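You operate a simulated robot arm through the tools that you are given. There is no shell and no other tool.

You are at the controls of a simulated robot arm. One attempt, no reset.

Task
Open the shut-off slider and run about 40 mL of powder into the small jar with the teal foot.
Fine: stand the jar in the pocket and turn to FILL first; go by the display; close the slider before you turn back to LOAD; spill none, leave the other small jars.

The check looks at the end state, three seconds after you hand in, the way a careful person would. Anything else that was tipped, shoved, dropped, spilled or broken makes it a failure.

Robot
A 7-joint arm with a two-finger parallel gripper, fixed in place. Base frame: the origin is at the foot of the arm, x ahead of it, y to its left, z up; the work surface is at about z = 868. Units: mm, degrees, N and s.
With the tool pointing down near the work surface it reaches from about 240 to 680 mm from the base axis. Its first joint turns from -66.0 to 66.0 degrees. Payload 2.4 kg.
The TCP is the grasp point between the finger pads, 30 mm short of the fingertips. In the tool frame z runs along the fingers and y along their closing line. The gripper opens to 94 mm. The fingers are 28 mm wide and 10 mm thick; the gripper's body (50 by 96 mm) begins 55 mm behind the TCP.
Orientation is that of the tool frame in the base frame, as [roll, pitch, yaw] about the fixed x, y, z axes, in that order (R = Rz(yaw) Ry(pitch) Rx(roll)). With the fingers straight down and closing along the base's y, the tool's x points along the base's -x, its y along +y and its z along -z.

Tools
- The arm moves only by the tool apply_moves. Its argument "plan" is a list of rows, each a list of 3 entries, a list of its own where there are three numbers: the turn, a rotation vector about the tool's x, y, z in units of 90 degrees (1.0 is 90 degrees), then the shift along the tool's x, y, z in units of 100 mm (1.0 is 100 mm), then the opening in per cent of the stroke, from 0 (shut) to 100 (fully open). In form: [[[rx, ry, rz], [dx, dy, dz], fingers], ...]. A call has 1 to 20 rows; each row is the pose to reach, as a shift and turn from the pose commanded when the call began, along the tool's axes at that moment. A call with a number of a shift or a turn outside -1 to 1 is refused whole. Rows are played at 5 a second. More than 50 mm and 8.6 degrees between two rows, or a gripper value outside its range, and nothing of the call is played. Where a pose cannot be reached the arm comes as near as it can. A force on the tool above 90 N (or 10 N above the force at the start of the call, whichever is more), or a blocked arm, ends the call early, and 0.2 s more pass. Each finger travels about 153 mm/s and halts on what it meets, pressing with about 22 N; the grip force reading is that of the motor and also rises with nothing between the fingers. The clock runs only during rows and for 0.2 s after the last one: add rows that repeat a pose to give the fingers time. The reply holds the time, the measured pose of the TCP, the force on the tool along the base axes, the opening and the grip force, in the units named above and with some noise, with the torque about the TCP (base axes, N m) and any sound that the robot's microphone picked up, and new pictures: "show" is both (left out), scene, wrist or none.
- Cameras (640 x 400 px; columns grow to the right, rows downward): "scene" is fixed at [23.8, 459, 1457.5]; the picture's right is [-0.87, -0.49, 0.00], its down [-0.21, 0.37, -0.91] and it looks along [0.44, -0.79, -0.42] (base axes); focal length 310 px, centre (320, 200). "wrist" rides on the gripper at [76, 14, -102] in the tool frame; the picture's right is [-0.18, 0.98, 0.00], its down [-0.75, -0.14, -0.64] and it looks along [-0.63, -0.12, 0.77] (tool axes); focal length 243 px, centre (320, 200). There is no depth. A picture from a camera that has moved, and an enlarged one, comes with that camera's place and axes in the base frame and with its lens.
- close_up(camera, box): a new picture of the part [left, top, right, bottom] of that camera's present view, enlarged. No time passes.
- job_done(): hands the job in; it is judged then, once.

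Nothing tells you positions but the pictures and the camera data. Unless the task says otherwise, let go and move clear before handing in.

The tools are called after "Request:" as a command line: name --argument value ..., lists and objects as JSON in quotes. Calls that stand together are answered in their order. apply_moves: Moves the arm, as the interface text tells. Its arguments: {"type":"object","properties":{"plan":{"type":"array","items":{"type":"array"}},"show":{"type":"string","enum":["both","scene","wrist","none"]}},"required":["plan"]} The other tools are called the same way: close_up (camera, box) takes an enlarged picture of a part of a camera's view; job_done () hands the job in.

At the start:

```text
time_s: 0.0
position: [306.6, -297.7, 1285.7]
ee_rot: [179.9, 0.0, 180.0]
contact_force: [0.6, -0.6, -0.1]
wrist_torque: [0.02, 0.0, 0.01]
finger_gap: 94.0
grip_force: 0.1
```

scene: 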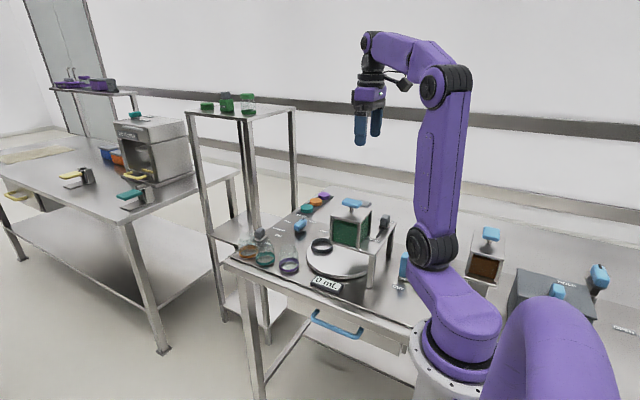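
wrist: 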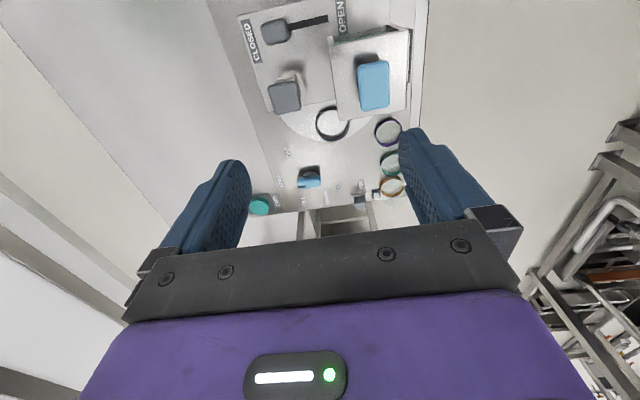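

I see a bench with a hopper on a stand, a turntable with a pocket ring, three small jars at the edge and a display reading "0 mL". I'll take close-ups first to locate everything.

Request:
close_up --camera "scene" --box '[220, 180, 420, 305]'

Request:
close_up --camera "wrist" --box '[220, 0, 440, 138]'

Request:
close_up --camera "wrist" --box '[230, 100, 430, 225]'

Request:
close_up --camera "scene" --box '[380, 200, 640, 362]'

Request:
close_up --camera "scene" --box '[225, 225, 325, 288]'

```text
3.20 times, centred on (320, 242) of scene
camera zoom: at [23.8, 459.0, 1457.5], right [-0.87, -0.49, 0.0], down [-0.21, 0.37, -0.91], along [0.44, -0.79, -0.42], focal length 994 px, centre (320, 64)
```

zoom: 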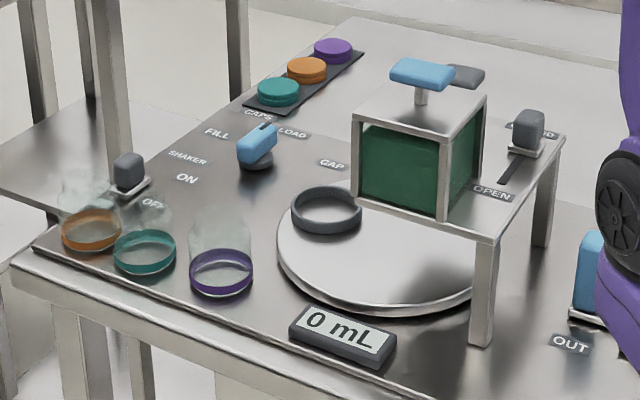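

```text
2.90 times, centred on (330, 69) of wrist
camera zoom: at [228.3, -282.0, 1388.9], right [0.18, 0.98, 0.0], down [0.75, -0.14, 0.64], along [0.63, -0.12, -0.77], focal length 703 px, centre (291, 580)
```

zoom: 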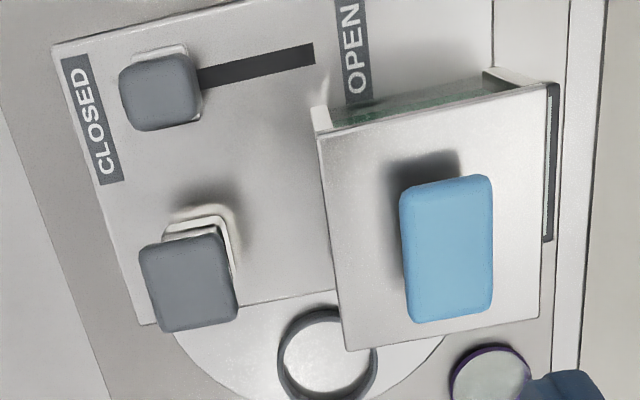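

```text
3.20 times, centred on (330, 162) of wrist
camera zoom: at [228.3, -282.0, 1388.9], right [0.18, 0.98, 0.0], down [0.75, -0.14, 0.64], along [0.63, -0.12, -0.77], focal length 776 px, centre (288, 320)
```

zoom: 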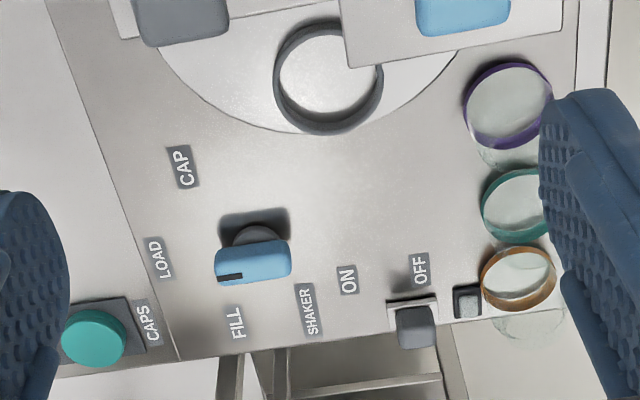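

```text
2.46 times, centred on (510, 281) of scene
camera zoom: at [23.8, 459.0, 1457.5], right [-0.87, -0.49, 0.0], down [-0.21, 0.37, -0.91], along [0.44, -0.79, -0.42], focal length 764 px, centre (-148, 1)
```

zoom: 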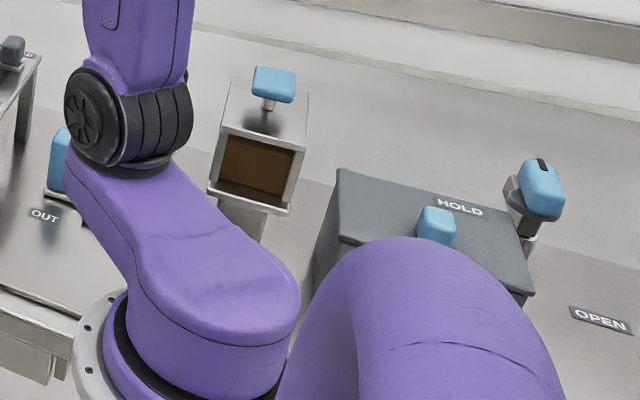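

```text
6.35 times, centred on (275, 256) of scene
camera zoom: at [23.8, 459.0, 1457.5], right [-0.87, -0.49, 0.0], down [-0.21, 0.37, -0.91], along [0.44, -0.79, -0.42], focal length 1972 px, centre (606, -159)
```

zoom: 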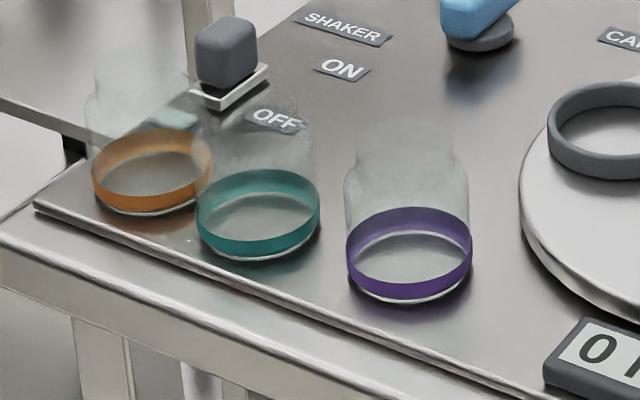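

The teal jar stands at about (570, -167), between purple (487, -176) and orange (643, -172). The pocket ring is near (432, -292), the FILL/LOAD knob near (570, -374), and the slider near (251, -346, 1013) at CLOSED. I'll carry the gripper high towards the teal jar first.

Request:
apply_moves --plan '[[[0, 0, 0], [-0.25, 0.16, 0], 100], [[0, 0, 0], [-0.5, 0.32, 0], 100], [[0, 0, 0], [-0.75, 0.48, 0], 100], [[0, 0, 0], [-1, 0.65, 0], 100]]' --show "wrist"

Request:
apply_moves --plan '[[[0, 0, 0], [-0.25, 0.16, 0.1], 100], [[0, 0, 0], [-0.5, 0.32, 0.2], 100], [[0, 0, 0], [-0.75, 0.48, 0.3], 100], [[0, 0, 0], [-1, 0.65, 0.4], 100]]' --show "both"

```text
time_s: 1.0
position: [403.6, -231.8, 1285.5]
ee_rot: [-179.9, 0.1, 179.9]
contact_force: [0.2, -0.1, 0.1]
wrist_torque: [0.01, 0.05, -0.01]
finger_gap: 93.8
grip_force: 0.1
camera wrist: at [327.3, -215.7, 1388.5], right [0.19, 0.98, 0.0], down [0.75, -0.14, 0.64], along [0.63, -0.12, -0.77], focal length 243 px, centre (320, 200)
```

wrist: 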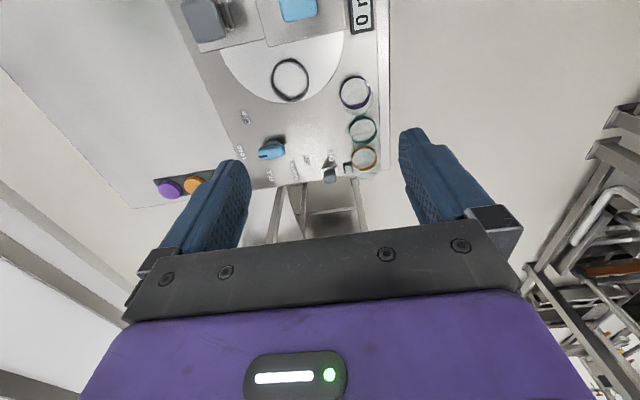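

```text
time_s: 2.0
position: [504.4, -166.2, 1245.5]
ee_rot: [179.9, 0.0, 179.9]
contact_force: [-0.1, 0.3, -0.3]
wrist_torque: [-0.01, 0.02, 0.0]
finger_gap: 93.9
grip_force: 0.1
camera wrist: at [427.1, -153.0, 1349.0], right [0.19, 0.98, 0.0], down [0.75, -0.14, 0.64], along [0.63, -0.12, -0.77], focal length 243 px, centre (320, 200)
```

scene: 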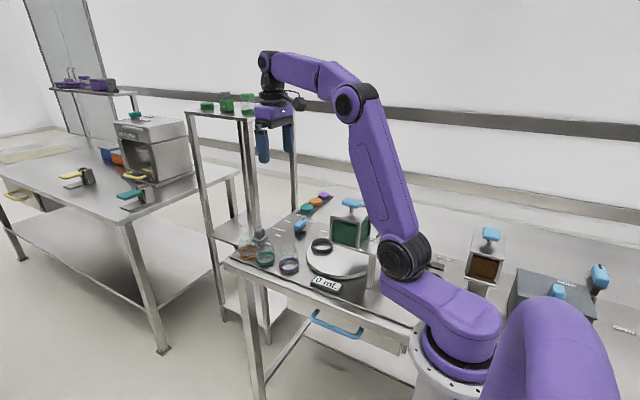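
wrist: 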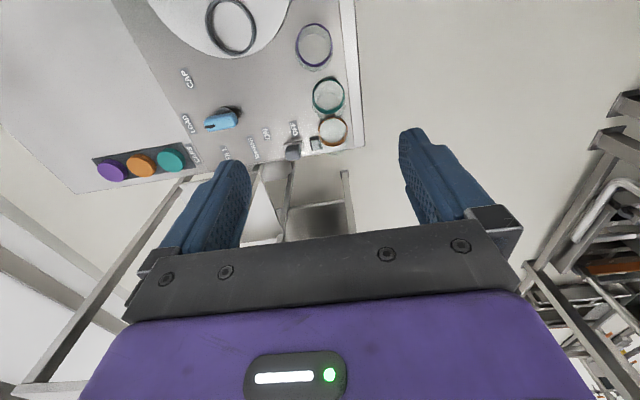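

Request:
close_up --camera "wrist" --box '[270, 10, 390, 160]'

Request:
close_up --camera "wrist" --box '[170, 60, 330, 160]'

Request:
close_up --camera "scene" --box '[300, 190, 400, 253]'

Request:
close_up --camera "scene" --box '[180, 60, 340, 160]'

```text
2.67 times, centred on (330, 85) of wrist
camera zoom: at [427.1, -153.0, 1349.0], right [0.19, 0.98, 0.0], down [0.75, -0.14, 0.64], along [0.63, -0.12, -0.77], focal length 647 px, centre (293, 507)
```

zoom: 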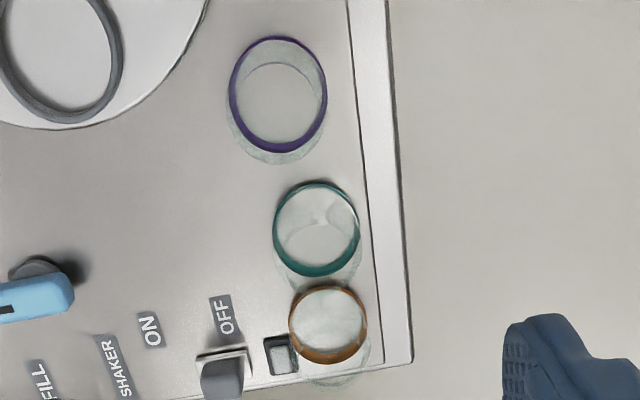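

```text
4.00 times, centred on (250, 110) of wrist
camera zoom: at [427.1, -153.0, 1349.0], right [0.19, 0.98, 0.0], down [0.75, -0.14, 0.64], along [0.63, -0.12, -0.77], focal length 970 px, centre (600, 560)
```

zoom: 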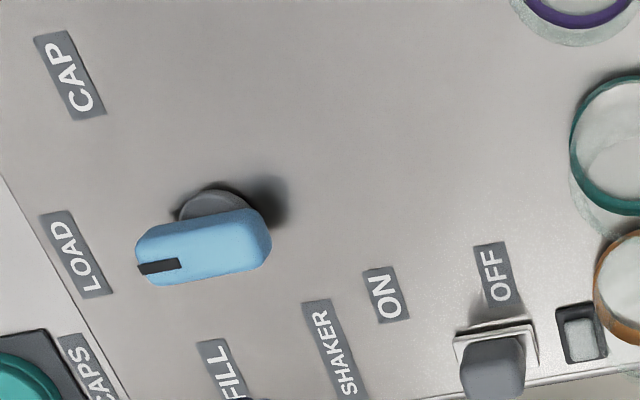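

```text
6.35 times, centred on (350, 222) of scene
camera zoom: at [23.8, 459.0, 1457.4], right [-0.87, -0.49, 0.0], down [-0.21, 0.37, -0.91], along [0.44, -0.79, -0.42], focal length 1972 px, centre (130, 64)
```

zoom: 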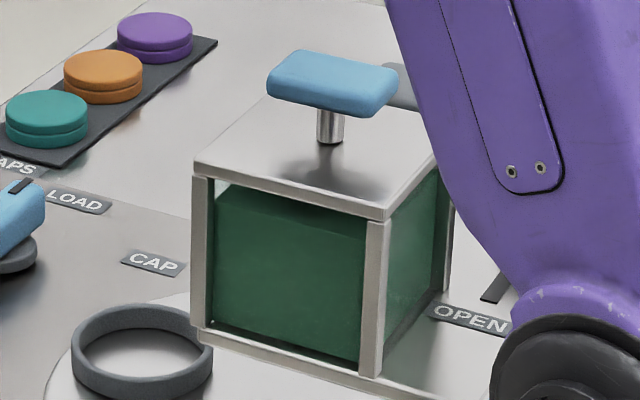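

```text
4.00 times, centred on (260, 110) of scene
camera zoom: at [23.8, 459.0, 1457.4], right [-0.87, -0.49, 0.0], down [-0.21, 0.37, -0.91], along [0.44, -0.79, -0.42], focal length 1242 px, centre (560, 560)
```

zoom: 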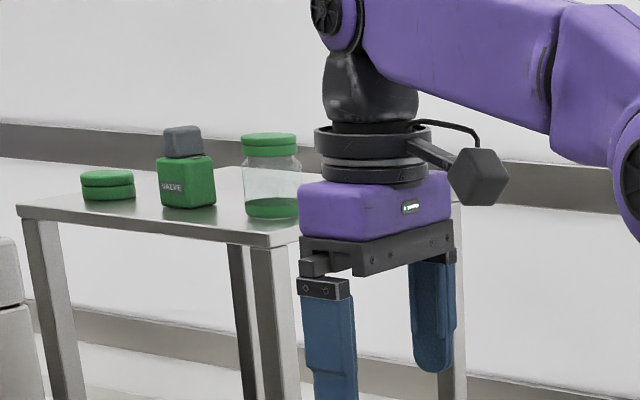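

The knob has three stops, CAP / LOAD / FILL, about 60° apart, and it is now at LOAD. The teal jar is at about (569, -165), roughly 61 mm wide and 75 mm tall. I'll move above it and lower to refine.

Request:
apply_moves --plan '[[[0, 0, 0], [-0.2, 0.01, 0.25], 100], [[0, 0, 0], [-0.4, 0.01, 0.5], 100], [[0, 0, 0], [-0.6, 0.02, 0.75], 100], [[0, 0, 0], [-0.64, 0.02, 1.0], 100]]' --show "none"

Request:
apply_moves --plan '[[[0, 0, 0], [0, 0, 0.25], 100], [[0, 0, 0], [0, 0, 0.5], 100], [[0, 0, 0], [0, 0, 0.75], 100], [[0, 0, 0], [0, 0, 1.0], 100]]' --show "both"

Request:
close_up --camera "wrist" --box '[230, 60, 410, 200]'

Request:
close_up --camera "scene" --box '[215, 190, 335, 290]'

```text
time_s: 3.0
position: [571.1, -167.3, 1144.7]
ee_rot: [-180.0, 0.1, -180.0]
contact_force: [1.1, -0.7, -0.4]
wrist_torque: [-0.02, 0.01, 0.02]
finger_gap: 94.1
grip_force: 0.0
```

```text
time_s: 4.0
position: [569.9, -166.1, 1046.9]
ee_rot: [180.0, 0.0, -180.0]
contact_force: [-0.7, 0.9, 0.3]
wrist_torque: [0.03, 0.01, 0.02]
finger_gap: 93.8
grip_force: 0.0
camera wrist: at [491.7, -151.4, 1149.5], right [0.18, 0.98, 0.0], down [0.75, -0.14, 0.64], along [0.63, -0.12, -0.77], focal length 243 px, centre (320, 200)
```

scene: 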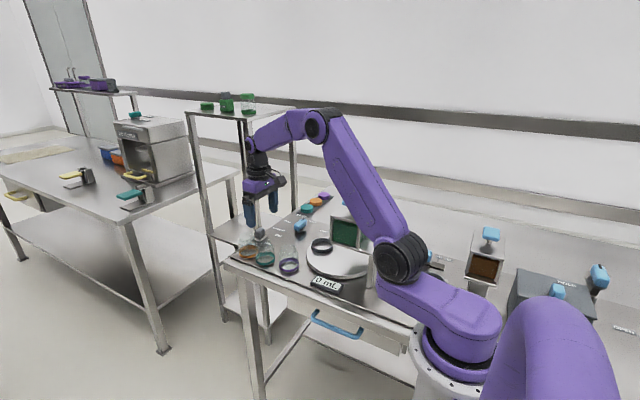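
wrist: 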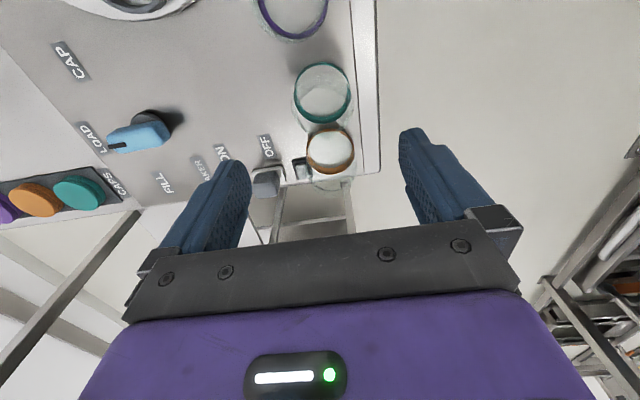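

```text
2.86 times, centred on (320, 130) of wrist
camera zoom: at [491.7, -151.4, 1149.5], right [0.18, 0.98, 0.0], down [0.75, -0.14, 0.64], along [0.63, -0.12, -0.77], focal length 693 px, centre (320, 400)
```

zoom: 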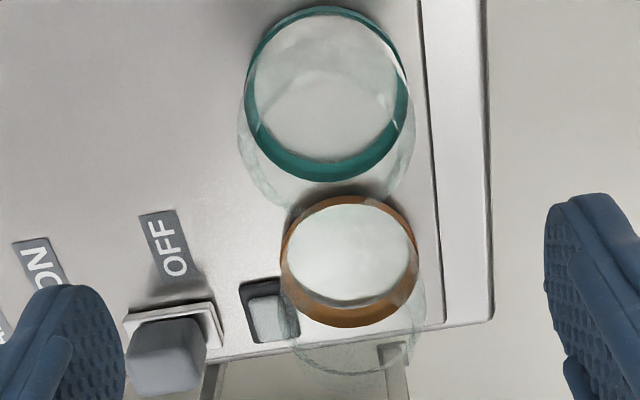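

```text
4.00 times, centred on (275, 240) of scene
camera zoom: at [23.8, 459.0, 1457.5], right [-0.87, -0.49, 0.0], down [-0.21, 0.37, -0.91], along [0.44, -0.79, -0.42], focal length 1242 px, centre (500, 40)
```

zoom: 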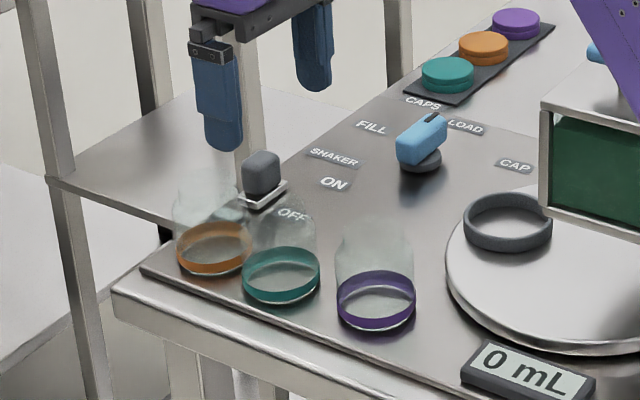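

Teal ring centre comes out at (569.6, -164), almost exactly under the TCP. I'll descend with the fingers straddling it in y, stopping with the tips about 26 mm above the table so they clear the pocket rim later.

Request:
apply_moves --plan '[[[0, 0, 0], [-0.015, 0.015, 0.2], 100], [[0, 0, 0], [-0.015, 0.015, 0.4], 100], [[0, 0, 0], [-0.015, 0.015, 0.6], 100], [[0, 0, 0], [-0.015, 0.015, 0.75], 100], [[0, 0, 0], [-0.015, 0.015, 0.85], 100]]' --show "both"

Request:
close_up --camera "wrist" --box '[220, 20, 420, 220]'

Request:
close_up --camera "scene" --box '[215, 190, 335, 290]'

```text
time_s: 5.2
position: [571.2, -164.2, 960.5]
ee_rot: [-179.9, 0.0, -180.0]
contact_force: [0.8, 0.5, -0.1]
wrist_torque: [0.0, 0.0, 0.01]
finger_gap: 94.2
grip_force: 0.0
camera wrist: at [493.2, -149.3, 1063.4], right [0.18, 0.98, 0.0], down [0.75, -0.14, 0.64], along [0.63, -0.12, -0.77], focal length 243 px, centre (320, 200)
```

scene: 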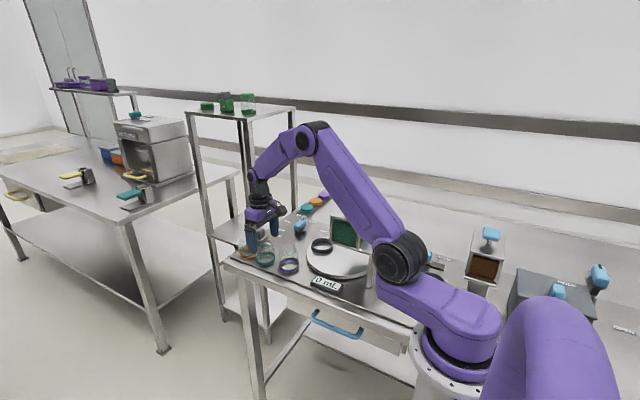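
wrist: 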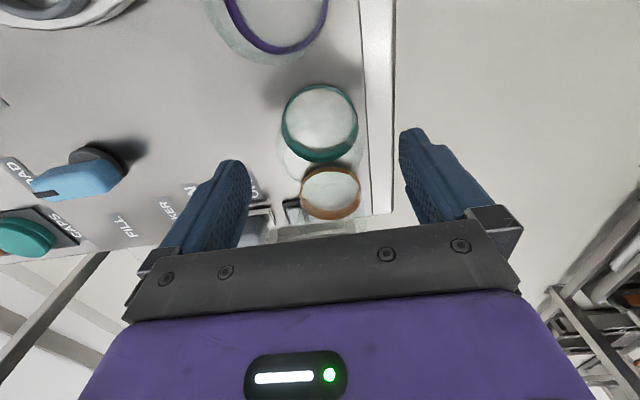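

```text
2.00 times, centred on (320, 120) of wrist
camera zoom: at [493.2, -149.3, 1063.4], right [0.18, 0.98, 0.0], down [0.75, -0.14, 0.64], along [0.63, -0.12, -0.77], focal length 485 px, centre (320, 360)
```

zoom: 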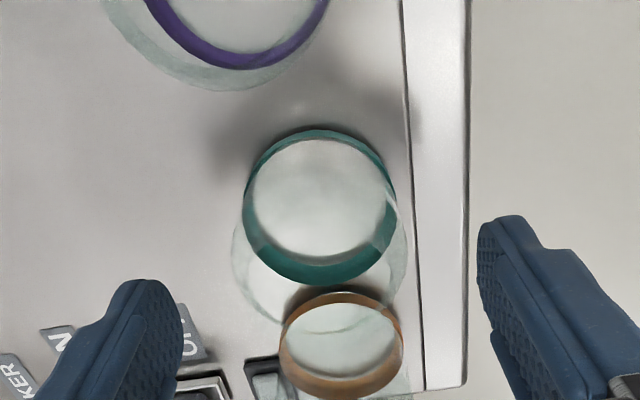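

```text
4.00 times, centred on (275, 240) of scene
camera zoom: at [23.8, 459.0, 1457.5], right [-0.87, -0.49, 0.0], down [-0.21, 0.37, -0.91], along [0.44, -0.79, -0.42], focal length 1242 px, centre (500, 40)
```

zoom: 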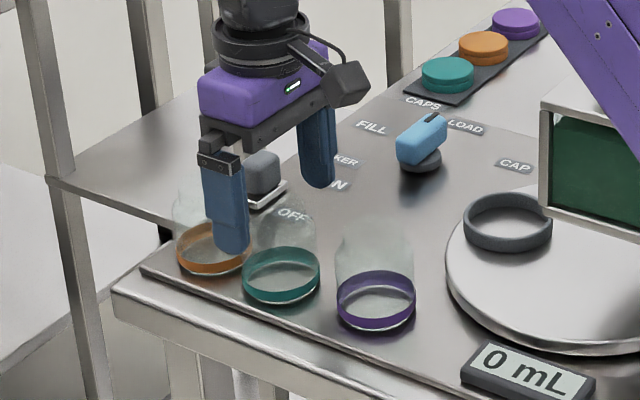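

The jar is centred between the fingers in both axes. I'll descend the last 36 mm, then close.

Request:
apply_moves --plan '[[[0, 0, 0], [0, 0, 0.15], 100], [[0, 0, 0], [0, 0, 0.28], 100], [[0, 0, 0], [0, 0, 0.365], 100], [[0, 0, 0], [0, 0, 0.365], 100]]' --show "both"

Request:
close_up --camera "scene" --box '[215, 190, 335, 290]'

```text
time_s: 6.2
position: [570.9, -163.0, 924.4]
ee_rot: [180.0, 0.0, -180.0]
contact_force: [0.8, -0.2, 0.0]
wrist_torque: [-0.02, 0.03, 0.01]
finger_gap: 94.1
grip_force: 0.0
camera wrist: at [493.7, -148.1, 1027.4], right [0.18, 0.98, 0.0], down [0.75, -0.14, 0.64], along [0.63, -0.12, -0.77], focal length 243 px, centre (320, 200)
```

scene: 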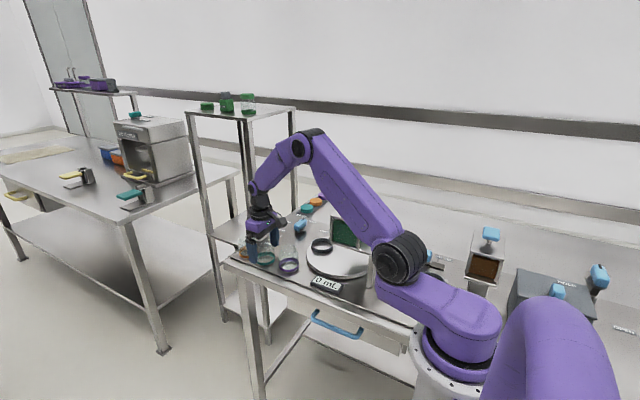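
wrist: 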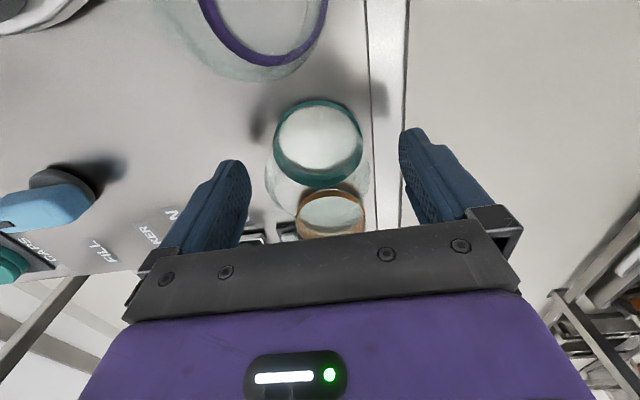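

```text
4.00 times, centred on (275, 240) of scene
camera zoom: at [23.8, 459.0, 1457.5], right [-0.87, -0.49, 0.0], down [-0.21, 0.37, -0.91], along [0.44, -0.79, -0.42], focal length 1242 px, centre (500, 40)
```

zoom: 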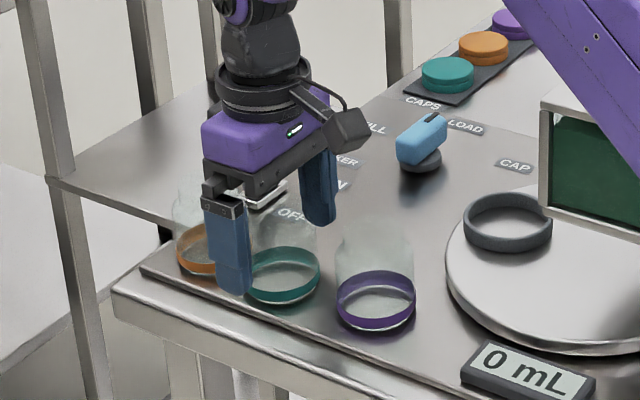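

Request:
apply_moves --plan '[[[0, 0, 0], [0, 0, 0], 80], [[0, 0, 0], [0, 0, 0], 74], [[0, 0, 0], [0, 0, 0], 70], [[0, 0, 0], [0, 0, 0], 67], [[0, 0, 0], [0, 0, 0], 64], [[0, 0, 0], [0, 0, 0], 60], [[0, 0, 0], [0, 0, 0], 50], [[0, 0, 0], [0, 0, 0], 50]]' --show "both"

Request:
close_up --camera "wrist" --box '[220, 60, 420, 260]'

Request:
close_up --camera "scene" --box '[215, 190, 335, 290]'

```text
time_s: 8.0
position: [570.9, -162.4, 925.4]
ee_rot: [-179.9, 0.0, 180.0]
contact_force: [0.9, -0.4, 0.6]
wrist_torque: [-0.06, -0.03, 0.02]
finger_gap: 58.5
grip_force: 21.7
camera wrist: at [493.7, -148.1, 1027.5], right [0.18, 0.98, 0.0], down [0.75, -0.14, 0.64], along [0.63, -0.12, -0.77], focal length 243 px, centre (320, 200)
```

scene: 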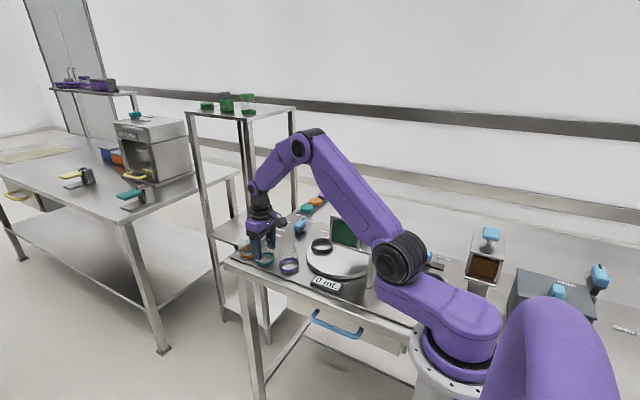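
wrist: 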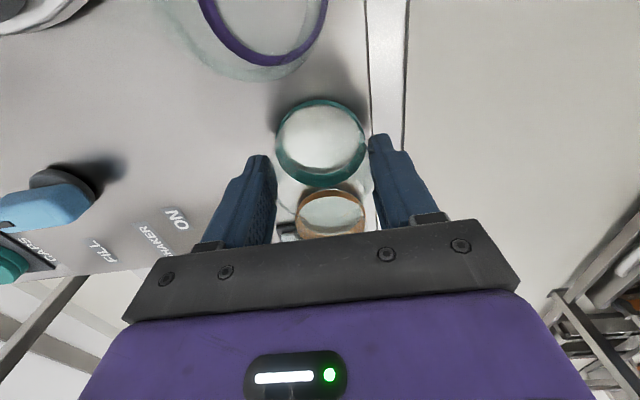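

```text
2.00 times, centred on (320, 160) of wrist
camera zoom: at [493.7, -148.1, 1027.5], right [0.18, 0.98, 0.0], down [0.75, -0.14, 0.64], along [0.63, -0.12, -0.77], focal length 485 px, centre (320, 280)
```

zoom: 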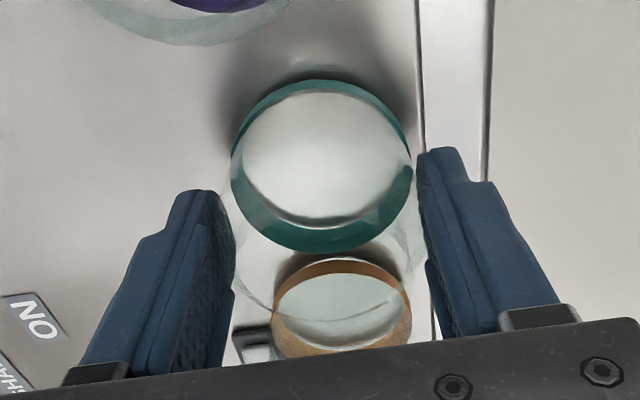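

```text
4.00 times, centred on (275, 240) of scene
camera zoom: at [23.8, 459.0, 1457.5], right [-0.87, -0.49, 0.0], down [-0.21, 0.37, -0.91], along [0.44, -0.79, -0.42], focal length 1242 px, centre (500, 40)
```

zoom: 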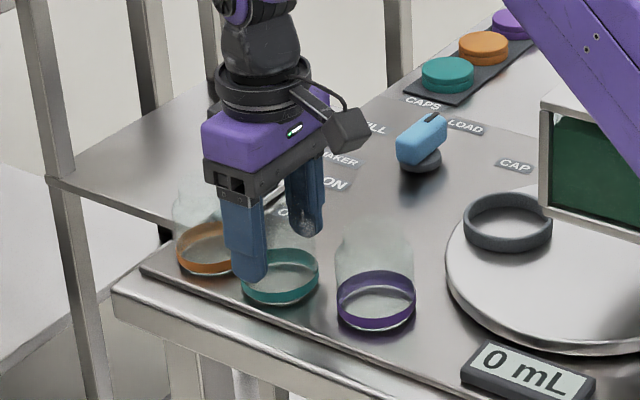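

The jar is gripped at 58.5 mm. The wrist camera housing would foul the hopper box (x up to about 361, top near 1066) in this orientation. So I'll lift, then yaw the tool to put the camera on the +y side before going to the pocket.

Request:
apply_moves --plan '[[[0, 0, 0], [0, 0, -0.05], 50], [[0, 0, 0], [0, 0, -0.2], 50], [[0, 0, 0], [0, 0, -0.4], 50], [[0, 0, 0], [0, 0, -0.6], 50], [[0, 0, 0], [0, 0, -0.8], 50], [[0, 0, 0], [0, 0, -1.0], 50]]' --show "both"

```text
time_s: 9.4
position: [571.7, -161.4, 1024.4]
ee_rot: [179.9, -0.1, -180.0]
contact_force: [1.2, 0.3, -0.4]
wrist_torque: [0.0, -0.01, 0.0]
finger_gap: 46.8
grip_force: 0.0
camera wrist: at [493.8, -147.8, 1127.4], right [0.18, 0.98, 0.0], down [0.75, -0.14, 0.64], along [0.63, -0.12, -0.77], focal length 243 px, centre (320, 200)
```

scene: 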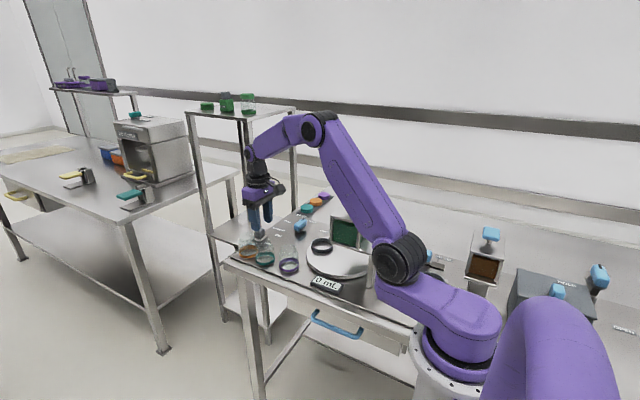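
wrist: 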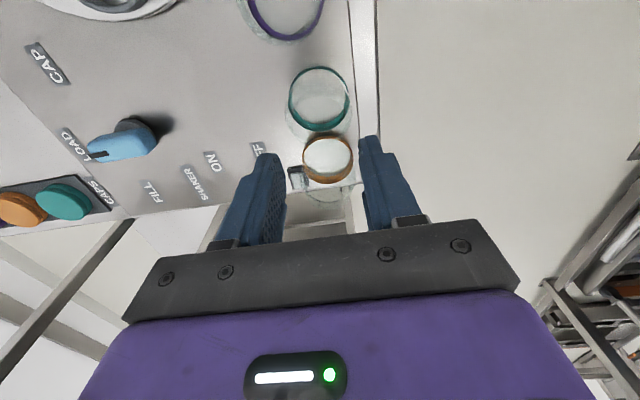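

The jar slipped out of the fingers and stayed on the table. I'll look closely at its shape before regrasping.

Request:
close_up --camera "scene" --box '[230, 225, 310, 275]'

Request:
close_up --camera "wrist" --box '[240, 0, 400, 200]'

Request:
close_up --camera "scene" --box '[235, 85, 275, 125]'

```text
8.00 times, centred on (270, 250) of scene
camera zoom: at [23.8, 459.0, 1457.5], right [-0.87, -0.49, 0.0], down [-0.21, 0.37, -0.91], along [0.44, -0.79, -0.42], focal length 2484 px, centre (720, -200)
```

zoom: 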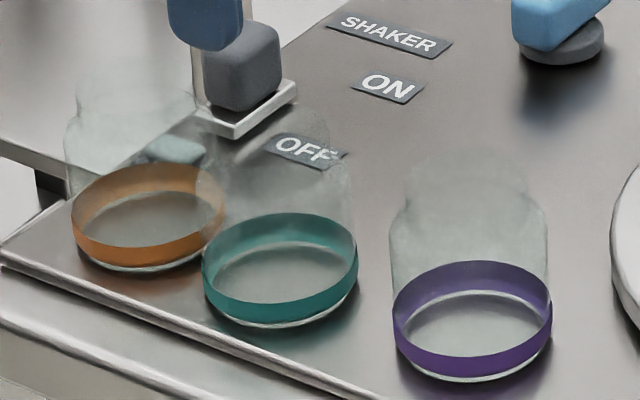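

```text
2.00 times, centred on (320, 100) of wrist
camera zoom: at [493.8, -147.8, 1127.4], right [0.18, 0.98, 0.0], down [0.75, -0.14, 0.64], along [0.63, -0.12, -0.77], focal length 485 px, centre (320, 400)
```

zoom: 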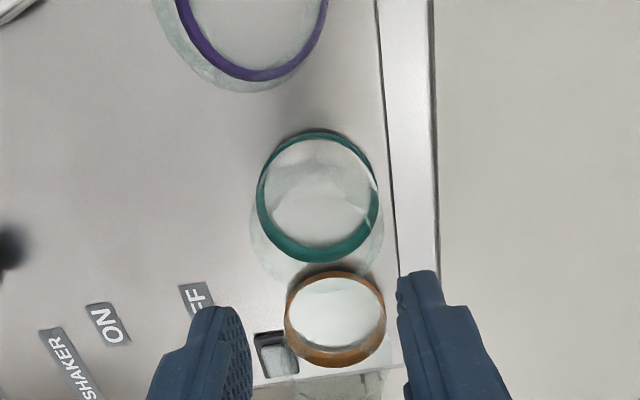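

```text
10.00 times, centred on (255, 105) of scene
camera zoom: at [23.8, 459.0, 1457.5], right [-0.87, -0.49, 0.0], down [-0.21, 0.37, -0.91], along [0.44, -0.79, -0.42], focal length 3105 px, centre (970, 1150)
```

zoom: 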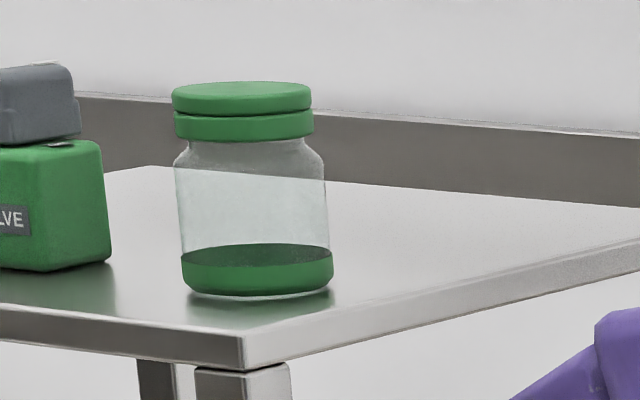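

The teal jar is still upright in place at about (569, -163); its shoulder starts around 50 mm up, so my grasp was too high. I'll reopen and go down to TCP z≈914 so the pads bear on the straight wall.

Request:
apply_moves --plan '[[[0, 0, 0], [0, 0, 0], 100], [[0, 0, 0], [0, 0, 0], 100], [[0, 0, 0], [0.01, -0.013, 0.1], 100], [[0, 0, 0], [0.01, -0.013, 0.3], 100], [[0, 0, 0], [0.01, -0.013, 0.5], 100], [[0, 0, 0], [0.01, -0.013, 0.7], 100], [[0, 0, 0], [0.01, -0.013, 0.85], 100]]' --show "wrist"

Request:
close_up --camera "wrist" --box '[220, 60, 420, 260]'

```text
time_s: 11.0
position: [571.1, -164.6, 938.5]
ee_rot: [-179.9, -0.1, -180.0]
contact_force: [0.3, -1.2, -0.8]
wrist_torque: [0.0, 0.03, 0.02]
finger_gap: 93.6
grip_force: 0.0
camera wrist: at [493.4, -149.5, 1042.4], right [0.18, 0.98, 0.0], down [0.75, -0.14, 0.64], along [0.63, -0.12, -0.77], focal length 243 px, centre (320, 200)
```

wrist: 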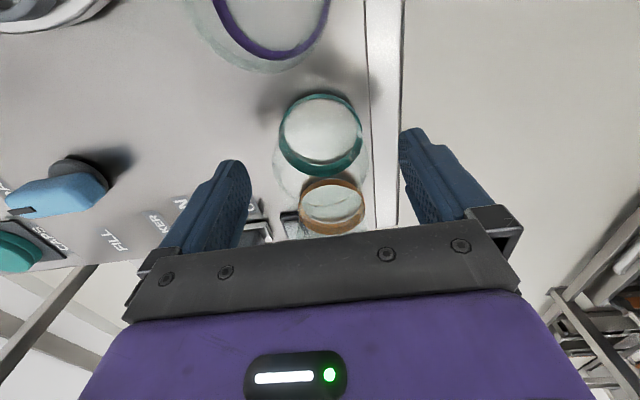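

```text
2.00 times, centred on (320, 160) of wrist
camera zoom: at [493.4, -149.5, 1042.4], right [0.18, 0.98, 0.0], down [0.75, -0.14, 0.64], along [0.63, -0.12, -0.77], focal length 485 px, centre (320, 280)
```

zoom: 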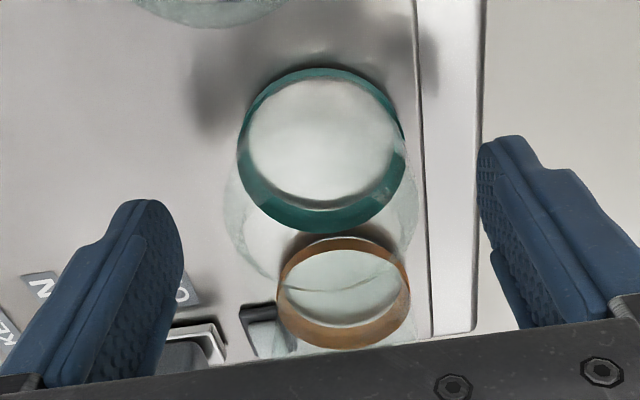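

Request:
apply_moves --plan '[[[0, 0, 0], [0, 0, 0.12], 100], [[0, 0, 0], [0, 0, 0.245], 100], [[0, 0, 0], [0, 0, 0.245], 80], [[0, 0, 0], [0, 0, 0.245], 74], [[0, 0, 0], [0, 0, 0.245], 70], [[0, 0, 0], [0, 0, 0.245], 67], [[0, 0, 0], [0, 0, 0.245], 64], [[0, 0, 0], [0, 0, 0.245], 60], [[0, 0, 0], [0, 0, 0.245], 40], [[0, 0, 0], [0, 0, 0.245], 40]]' --show "wrist"

Request:
close_up --camera "wrist" --box '[220, 60, 420, 260]'

Request:
close_up --camera "scene" --box '[230, 225, 310, 275]'

```text
time_s: 13.2
position: [568.8, -163.1, 915.4]
ee_rot: [-179.9, 0.0, -179.9]
contact_force: [0.5, -0.6, 1.7]
wrist_torque: [-0.05, 0.0, 0.01]
finger_gap: 59.8
grip_force: 22.0
camera wrist: at [491.9, -149.1, 1017.7], right [0.18, 0.98, 0.0], down [0.75, -0.14, 0.64], along [0.63, -0.12, -0.77], focal length 243 px, centre (320, 200)
```

wrist: 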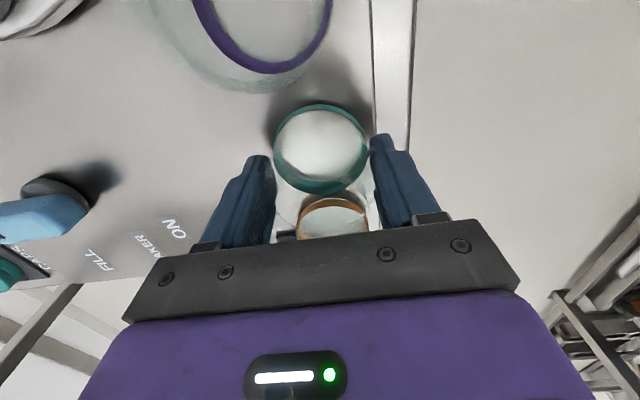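

```text
2.00 times, centred on (320, 160) of wrist
camera zoom: at [491.9, -149.1, 1017.7], right [0.18, 0.98, 0.0], down [0.75, -0.14, 0.64], along [0.63, -0.12, -0.77], focal length 485 px, centre (320, 280)
```

zoom: 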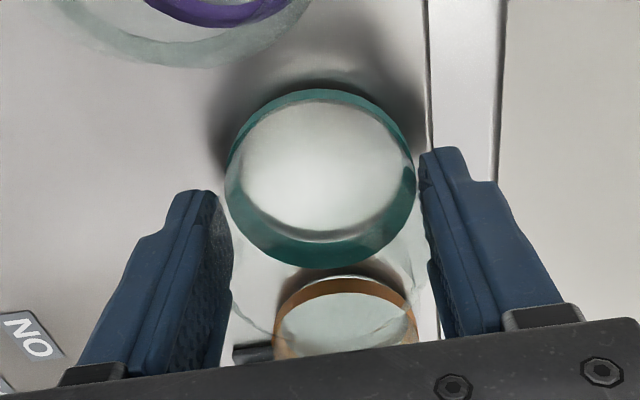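

```text
8.00 times, centred on (270, 250) of scene
camera zoom: at [23.8, 459.0, 1457.5], right [-0.87, -0.49, 0.0], down [-0.21, 0.37, -0.91], along [0.44, -0.79, -0.42], focal length 2484 px, centre (720, -200)
```

zoom: 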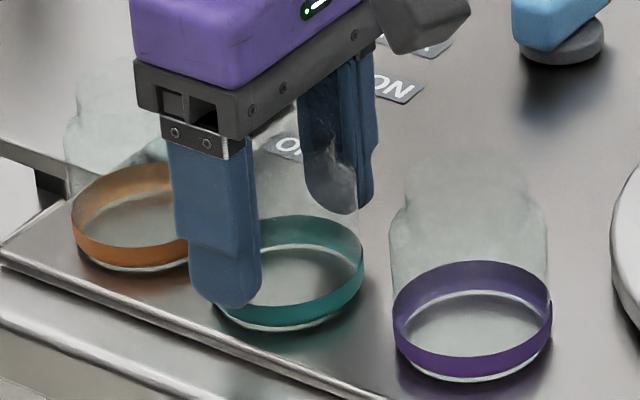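

The gap now reads 59.8 mm, which matches the straight wall. I'll do a slow test lift.

Request:
apply_moves --plan '[[[0, 0, 0], [0, 0, -0.02], 40], [[0, 0, 0], [0, 0, -0.05], 40], [[0, 0, 0], [0, 0, -0.1], 40], [[0, 0, 0], [0, 0, -0.15], 40], [[0, 0, 0], [0, 0, -0.2], 40]]' --show "wrist"

Request:
close_up --camera "scene" --box '[230, 215, 310, 265]'

```text
time_s: 14.4
position: [570.5, -163.7, 934.1]
ee_rot: [180.0, 0.1, 179.9]
contact_force: [0.7, 0.4, -2.3]
wrist_torque: [0.03, -0.06, 0.01]
finger_gap: 59.9
grip_force: 22.0
camera wrist: at [492.9, -149.5, 1037.9], right [0.18, 0.98, 0.0], down [0.75, -0.14, 0.64], along [0.63, -0.12, -0.77], focal length 243 px, centre (320, 200)
```

wrist: 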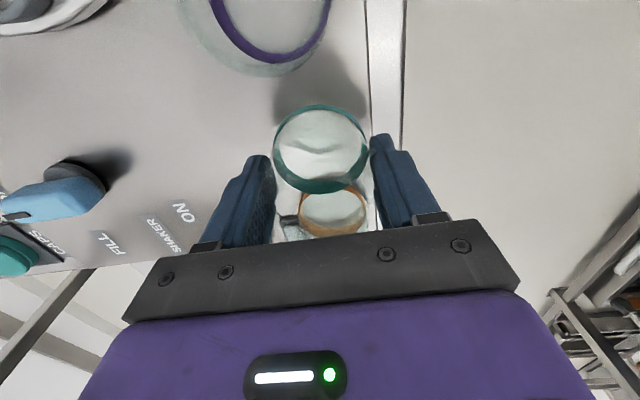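

```text
8.00 times, centred on (270, 240) of scene
camera zoom: at [23.8, 459.0, 1457.5], right [-0.87, -0.49, 0.0], down [-0.21, 0.37, -0.91], along [0.44, -0.79, -0.42], focal length 2484 px, centre (720, -120)
```

zoom: 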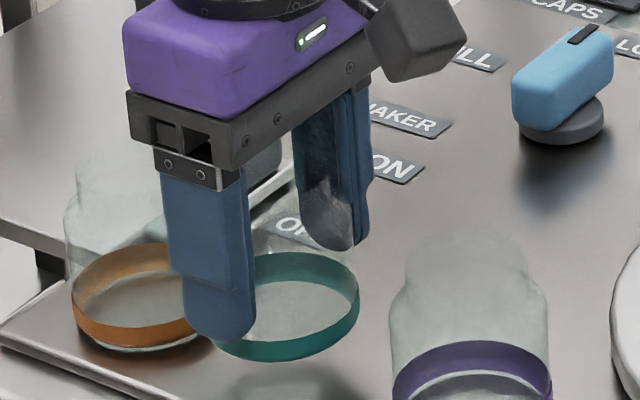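

It holds and the jar is lifted. I'll raise it well clear, then yaw the tool 90° while moving towards the pocket.

Request:
apply_moves --plan '[[[0, 0, 0], [0, 0, -0.1], 40], [[0, 0, 0], [0, 0, -0.25], 40], [[0, 0, 0], [0, 0, -0.4], 40], [[0, 0, 0], [0, 0, -0.55], 40], [[0, 0, 0], [0, 0, -0.7], 40], [[0, 0, 0], [0, 0, -0.85], 40], [[0, 0, 0], [0, 0, -0.95], 40]]' --show "none"

Request:
apply_moves --plan '[[[0, 0, 0.083], [0.08, -0.08, 0], 40], [[0, 0, 0.167], [0.16, -0.16, 0], 40], [[0, 0, 0.25], [0.24, -0.24, 0], 40], [[0, 0, 0.333], [0.32, -0.32, 0], 40], [[0, 0, 0.417], [0.4, -0.4, 0], 40], [[0, 0, 0.5], [0.48, -0.48, 0], 40], [[0, 0, 0.583], [0.56, -0.56, 0], 40], [[0, 0, 0.667], [0.64, -0.64, 0], 40], [[0, 0, 0.75], [0.72, -0.72, 0], 40], [[0, 0, 0.833], [0.8, -0.8, 0], 40], [[0, 0, 0.917], [0.88, -0.88, 0], 40], [[0, 0, 1.0], [0.96, -0.96, 0], 40], [[0, 0, 1.0], [1.0, -1.0, 0], 40]]' --show "both"

```text
time_s: 16.0
position: [569.3, -165.2, 1031.9]
ee_rot: [180.0, 0.0, -179.9]
contact_force: [1.4, -1.0, -2.1]
wrist_torque: [-0.03, 0.01, 0.0]
finger_gap: 59.9
grip_force: 21.8
```

```text
time_s: 18.8
position: [471.0, -264.2, 1030.1]
ee_rot: [180.0, -0.1, 89.9]
contact_force: [-0.8, 0.4, -1.1]
wrist_torque: [-0.04, -0.01, 0.01]
finger_gap: 60.1
grip_force: 21.6
camera wrist: at [483.8, -187.9, 1133.4], right [0.98, -0.19, 0.0], down [-0.14, -0.75, 0.64], along [-0.12, -0.63, -0.77], focal length 243 px, centre (320, 200)
```

scene: 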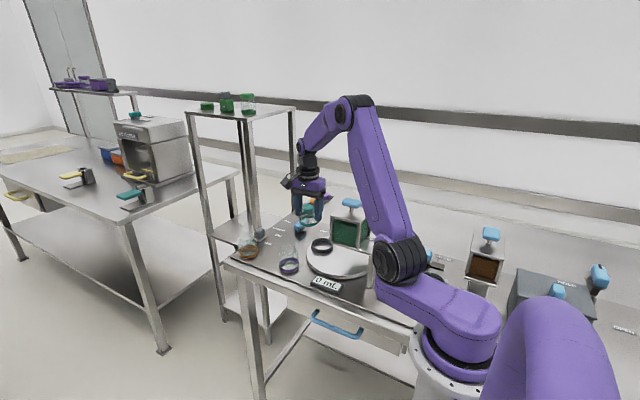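
wrist: 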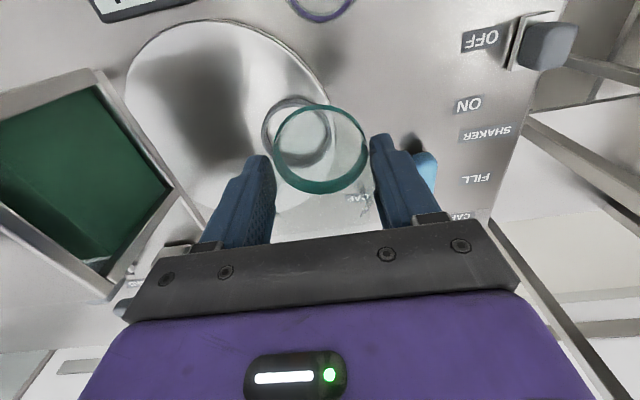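

Request:
close_up --camera "wrist" --box '[240, 60, 400, 220]'

Request:
close_up --camera "wrist" --box '[0, 0, 340, 280]'

Request:
close_up --camera "scene" --box '[270, 160, 410, 310]'

```text
2.50 times, centred on (320, 140) of wrist
camera zoom: at [483.8, -187.9, 1133.4], right [0.98, -0.19, 0.0], down [-0.14, -0.75, 0.64], along [-0.12, -0.63, -0.77], focal length 606 px, centre (320, 350)
```

zoom: 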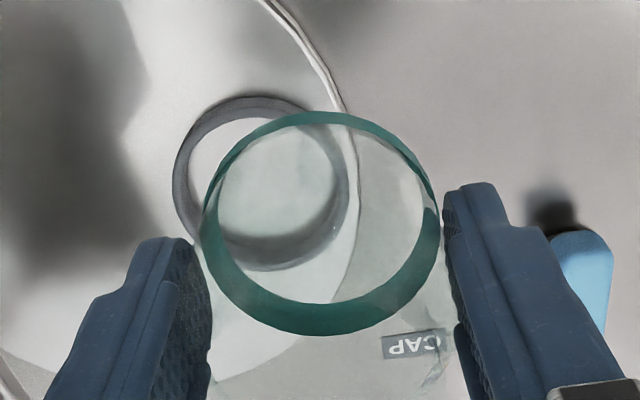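

```text
1.43 times, centred on (170, 140) of wrist
camera zoom: at [483.8, -187.9, 1133.4], right [0.98, -0.19, 0.0], down [-0.14, -0.75, 0.64], along [-0.12, -0.63, -0.77], focal length 347 px, centre (534, 286)
```

zoom: 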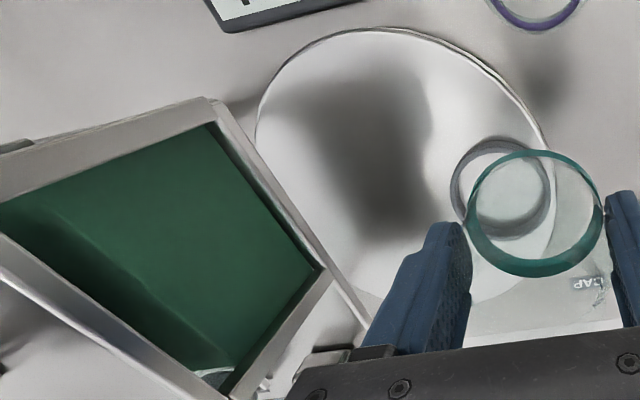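

```text
2.67 times, centred on (340, 235) of scene
camera zoom: at [23.8, 459.0, 1457.5], right [-0.87, -0.49, 0.0], down [-0.21, 0.37, -0.91], along [0.44, -0.79, -0.42], focal length 828 px, centre (267, 107)
```

zoom: 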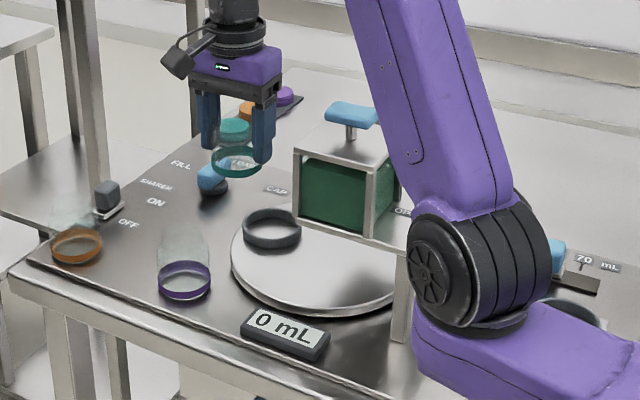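

The pocket ring centre is about (-31, -28) mm from the jar in base x, y. I'll shift there at height, then servo visually.

Request:
apply_moves --plan '[[[0, 0, 0], [-0.07, -0.08, 0], 40], [[0, 0, 0], [-0.14, -0.16, 0], 40], [[0, 0, 0], [-0.21, -0.24, 0.1], 40], [[0, 0, 0], [-0.28, -0.31, 0.2], 40], [[0, 0, 0], [-0.28, -0.31, 0.3], 40]]' --show "both"

Request:
close_up --camera "wrist" --box '[240, 60, 400, 220]'

Request:
close_up --camera "scene" --box '[280, 190, 380, 290]'

```text
time_s: 20.0
position: [439.3, -293.7, 999.3]
ee_rot: [-180.0, 0.0, 90.0]
contact_force: [-0.1, 0.2, -0.9]
wrist_torque: [-0.01, -0.01, 0.02]
finger_gap: 59.8
grip_force: 22.3
camera wrist: at [452.5, -216.5, 1102.5], right [0.98, -0.18, 0.0], down [-0.14, -0.75, 0.64], along [-0.12, -0.63, -0.77], focal length 243 px, centre (320, 200)
```

scene: 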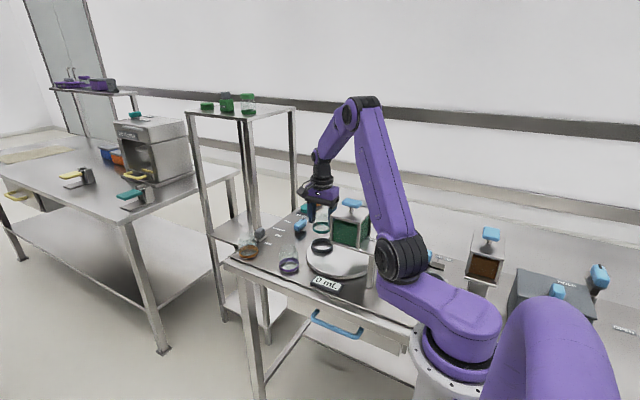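
wrist: 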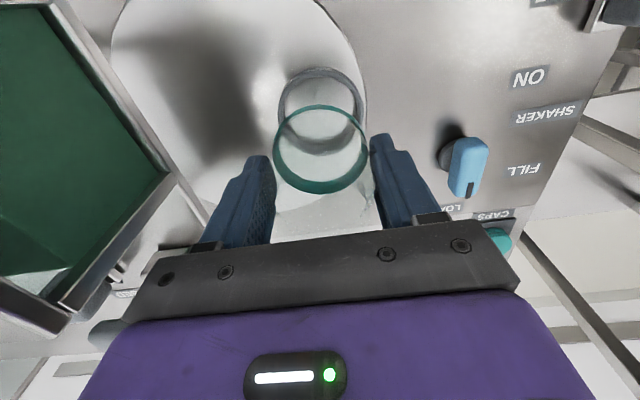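

```text
2.50 times, centred on (320, 140) of wrist
camera zoom: at [452.5, -216.5, 1102.5], right [0.98, -0.18, 0.0], down [-0.14, -0.75, 0.64], along [-0.12, -0.63, -0.77], focal length 606 px, centre (320, 350)
```

zoom: 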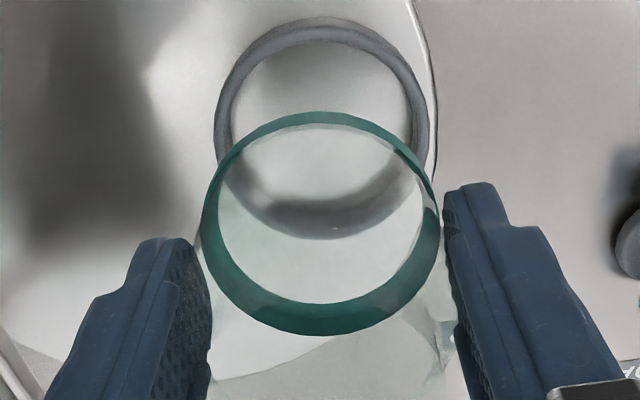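

```text
4.00 times, centred on (330, 240) of scene
camera zoom: at [23.8, 459.0, 1457.5], right [-0.87, -0.49, 0.0], down [-0.21, 0.37, -0.91], along [0.44, -0.79, -0.42], focal length 1242 px, centre (280, 40)
```

zoom: 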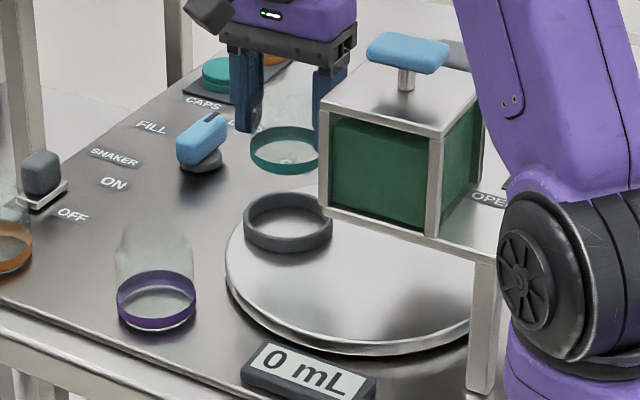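

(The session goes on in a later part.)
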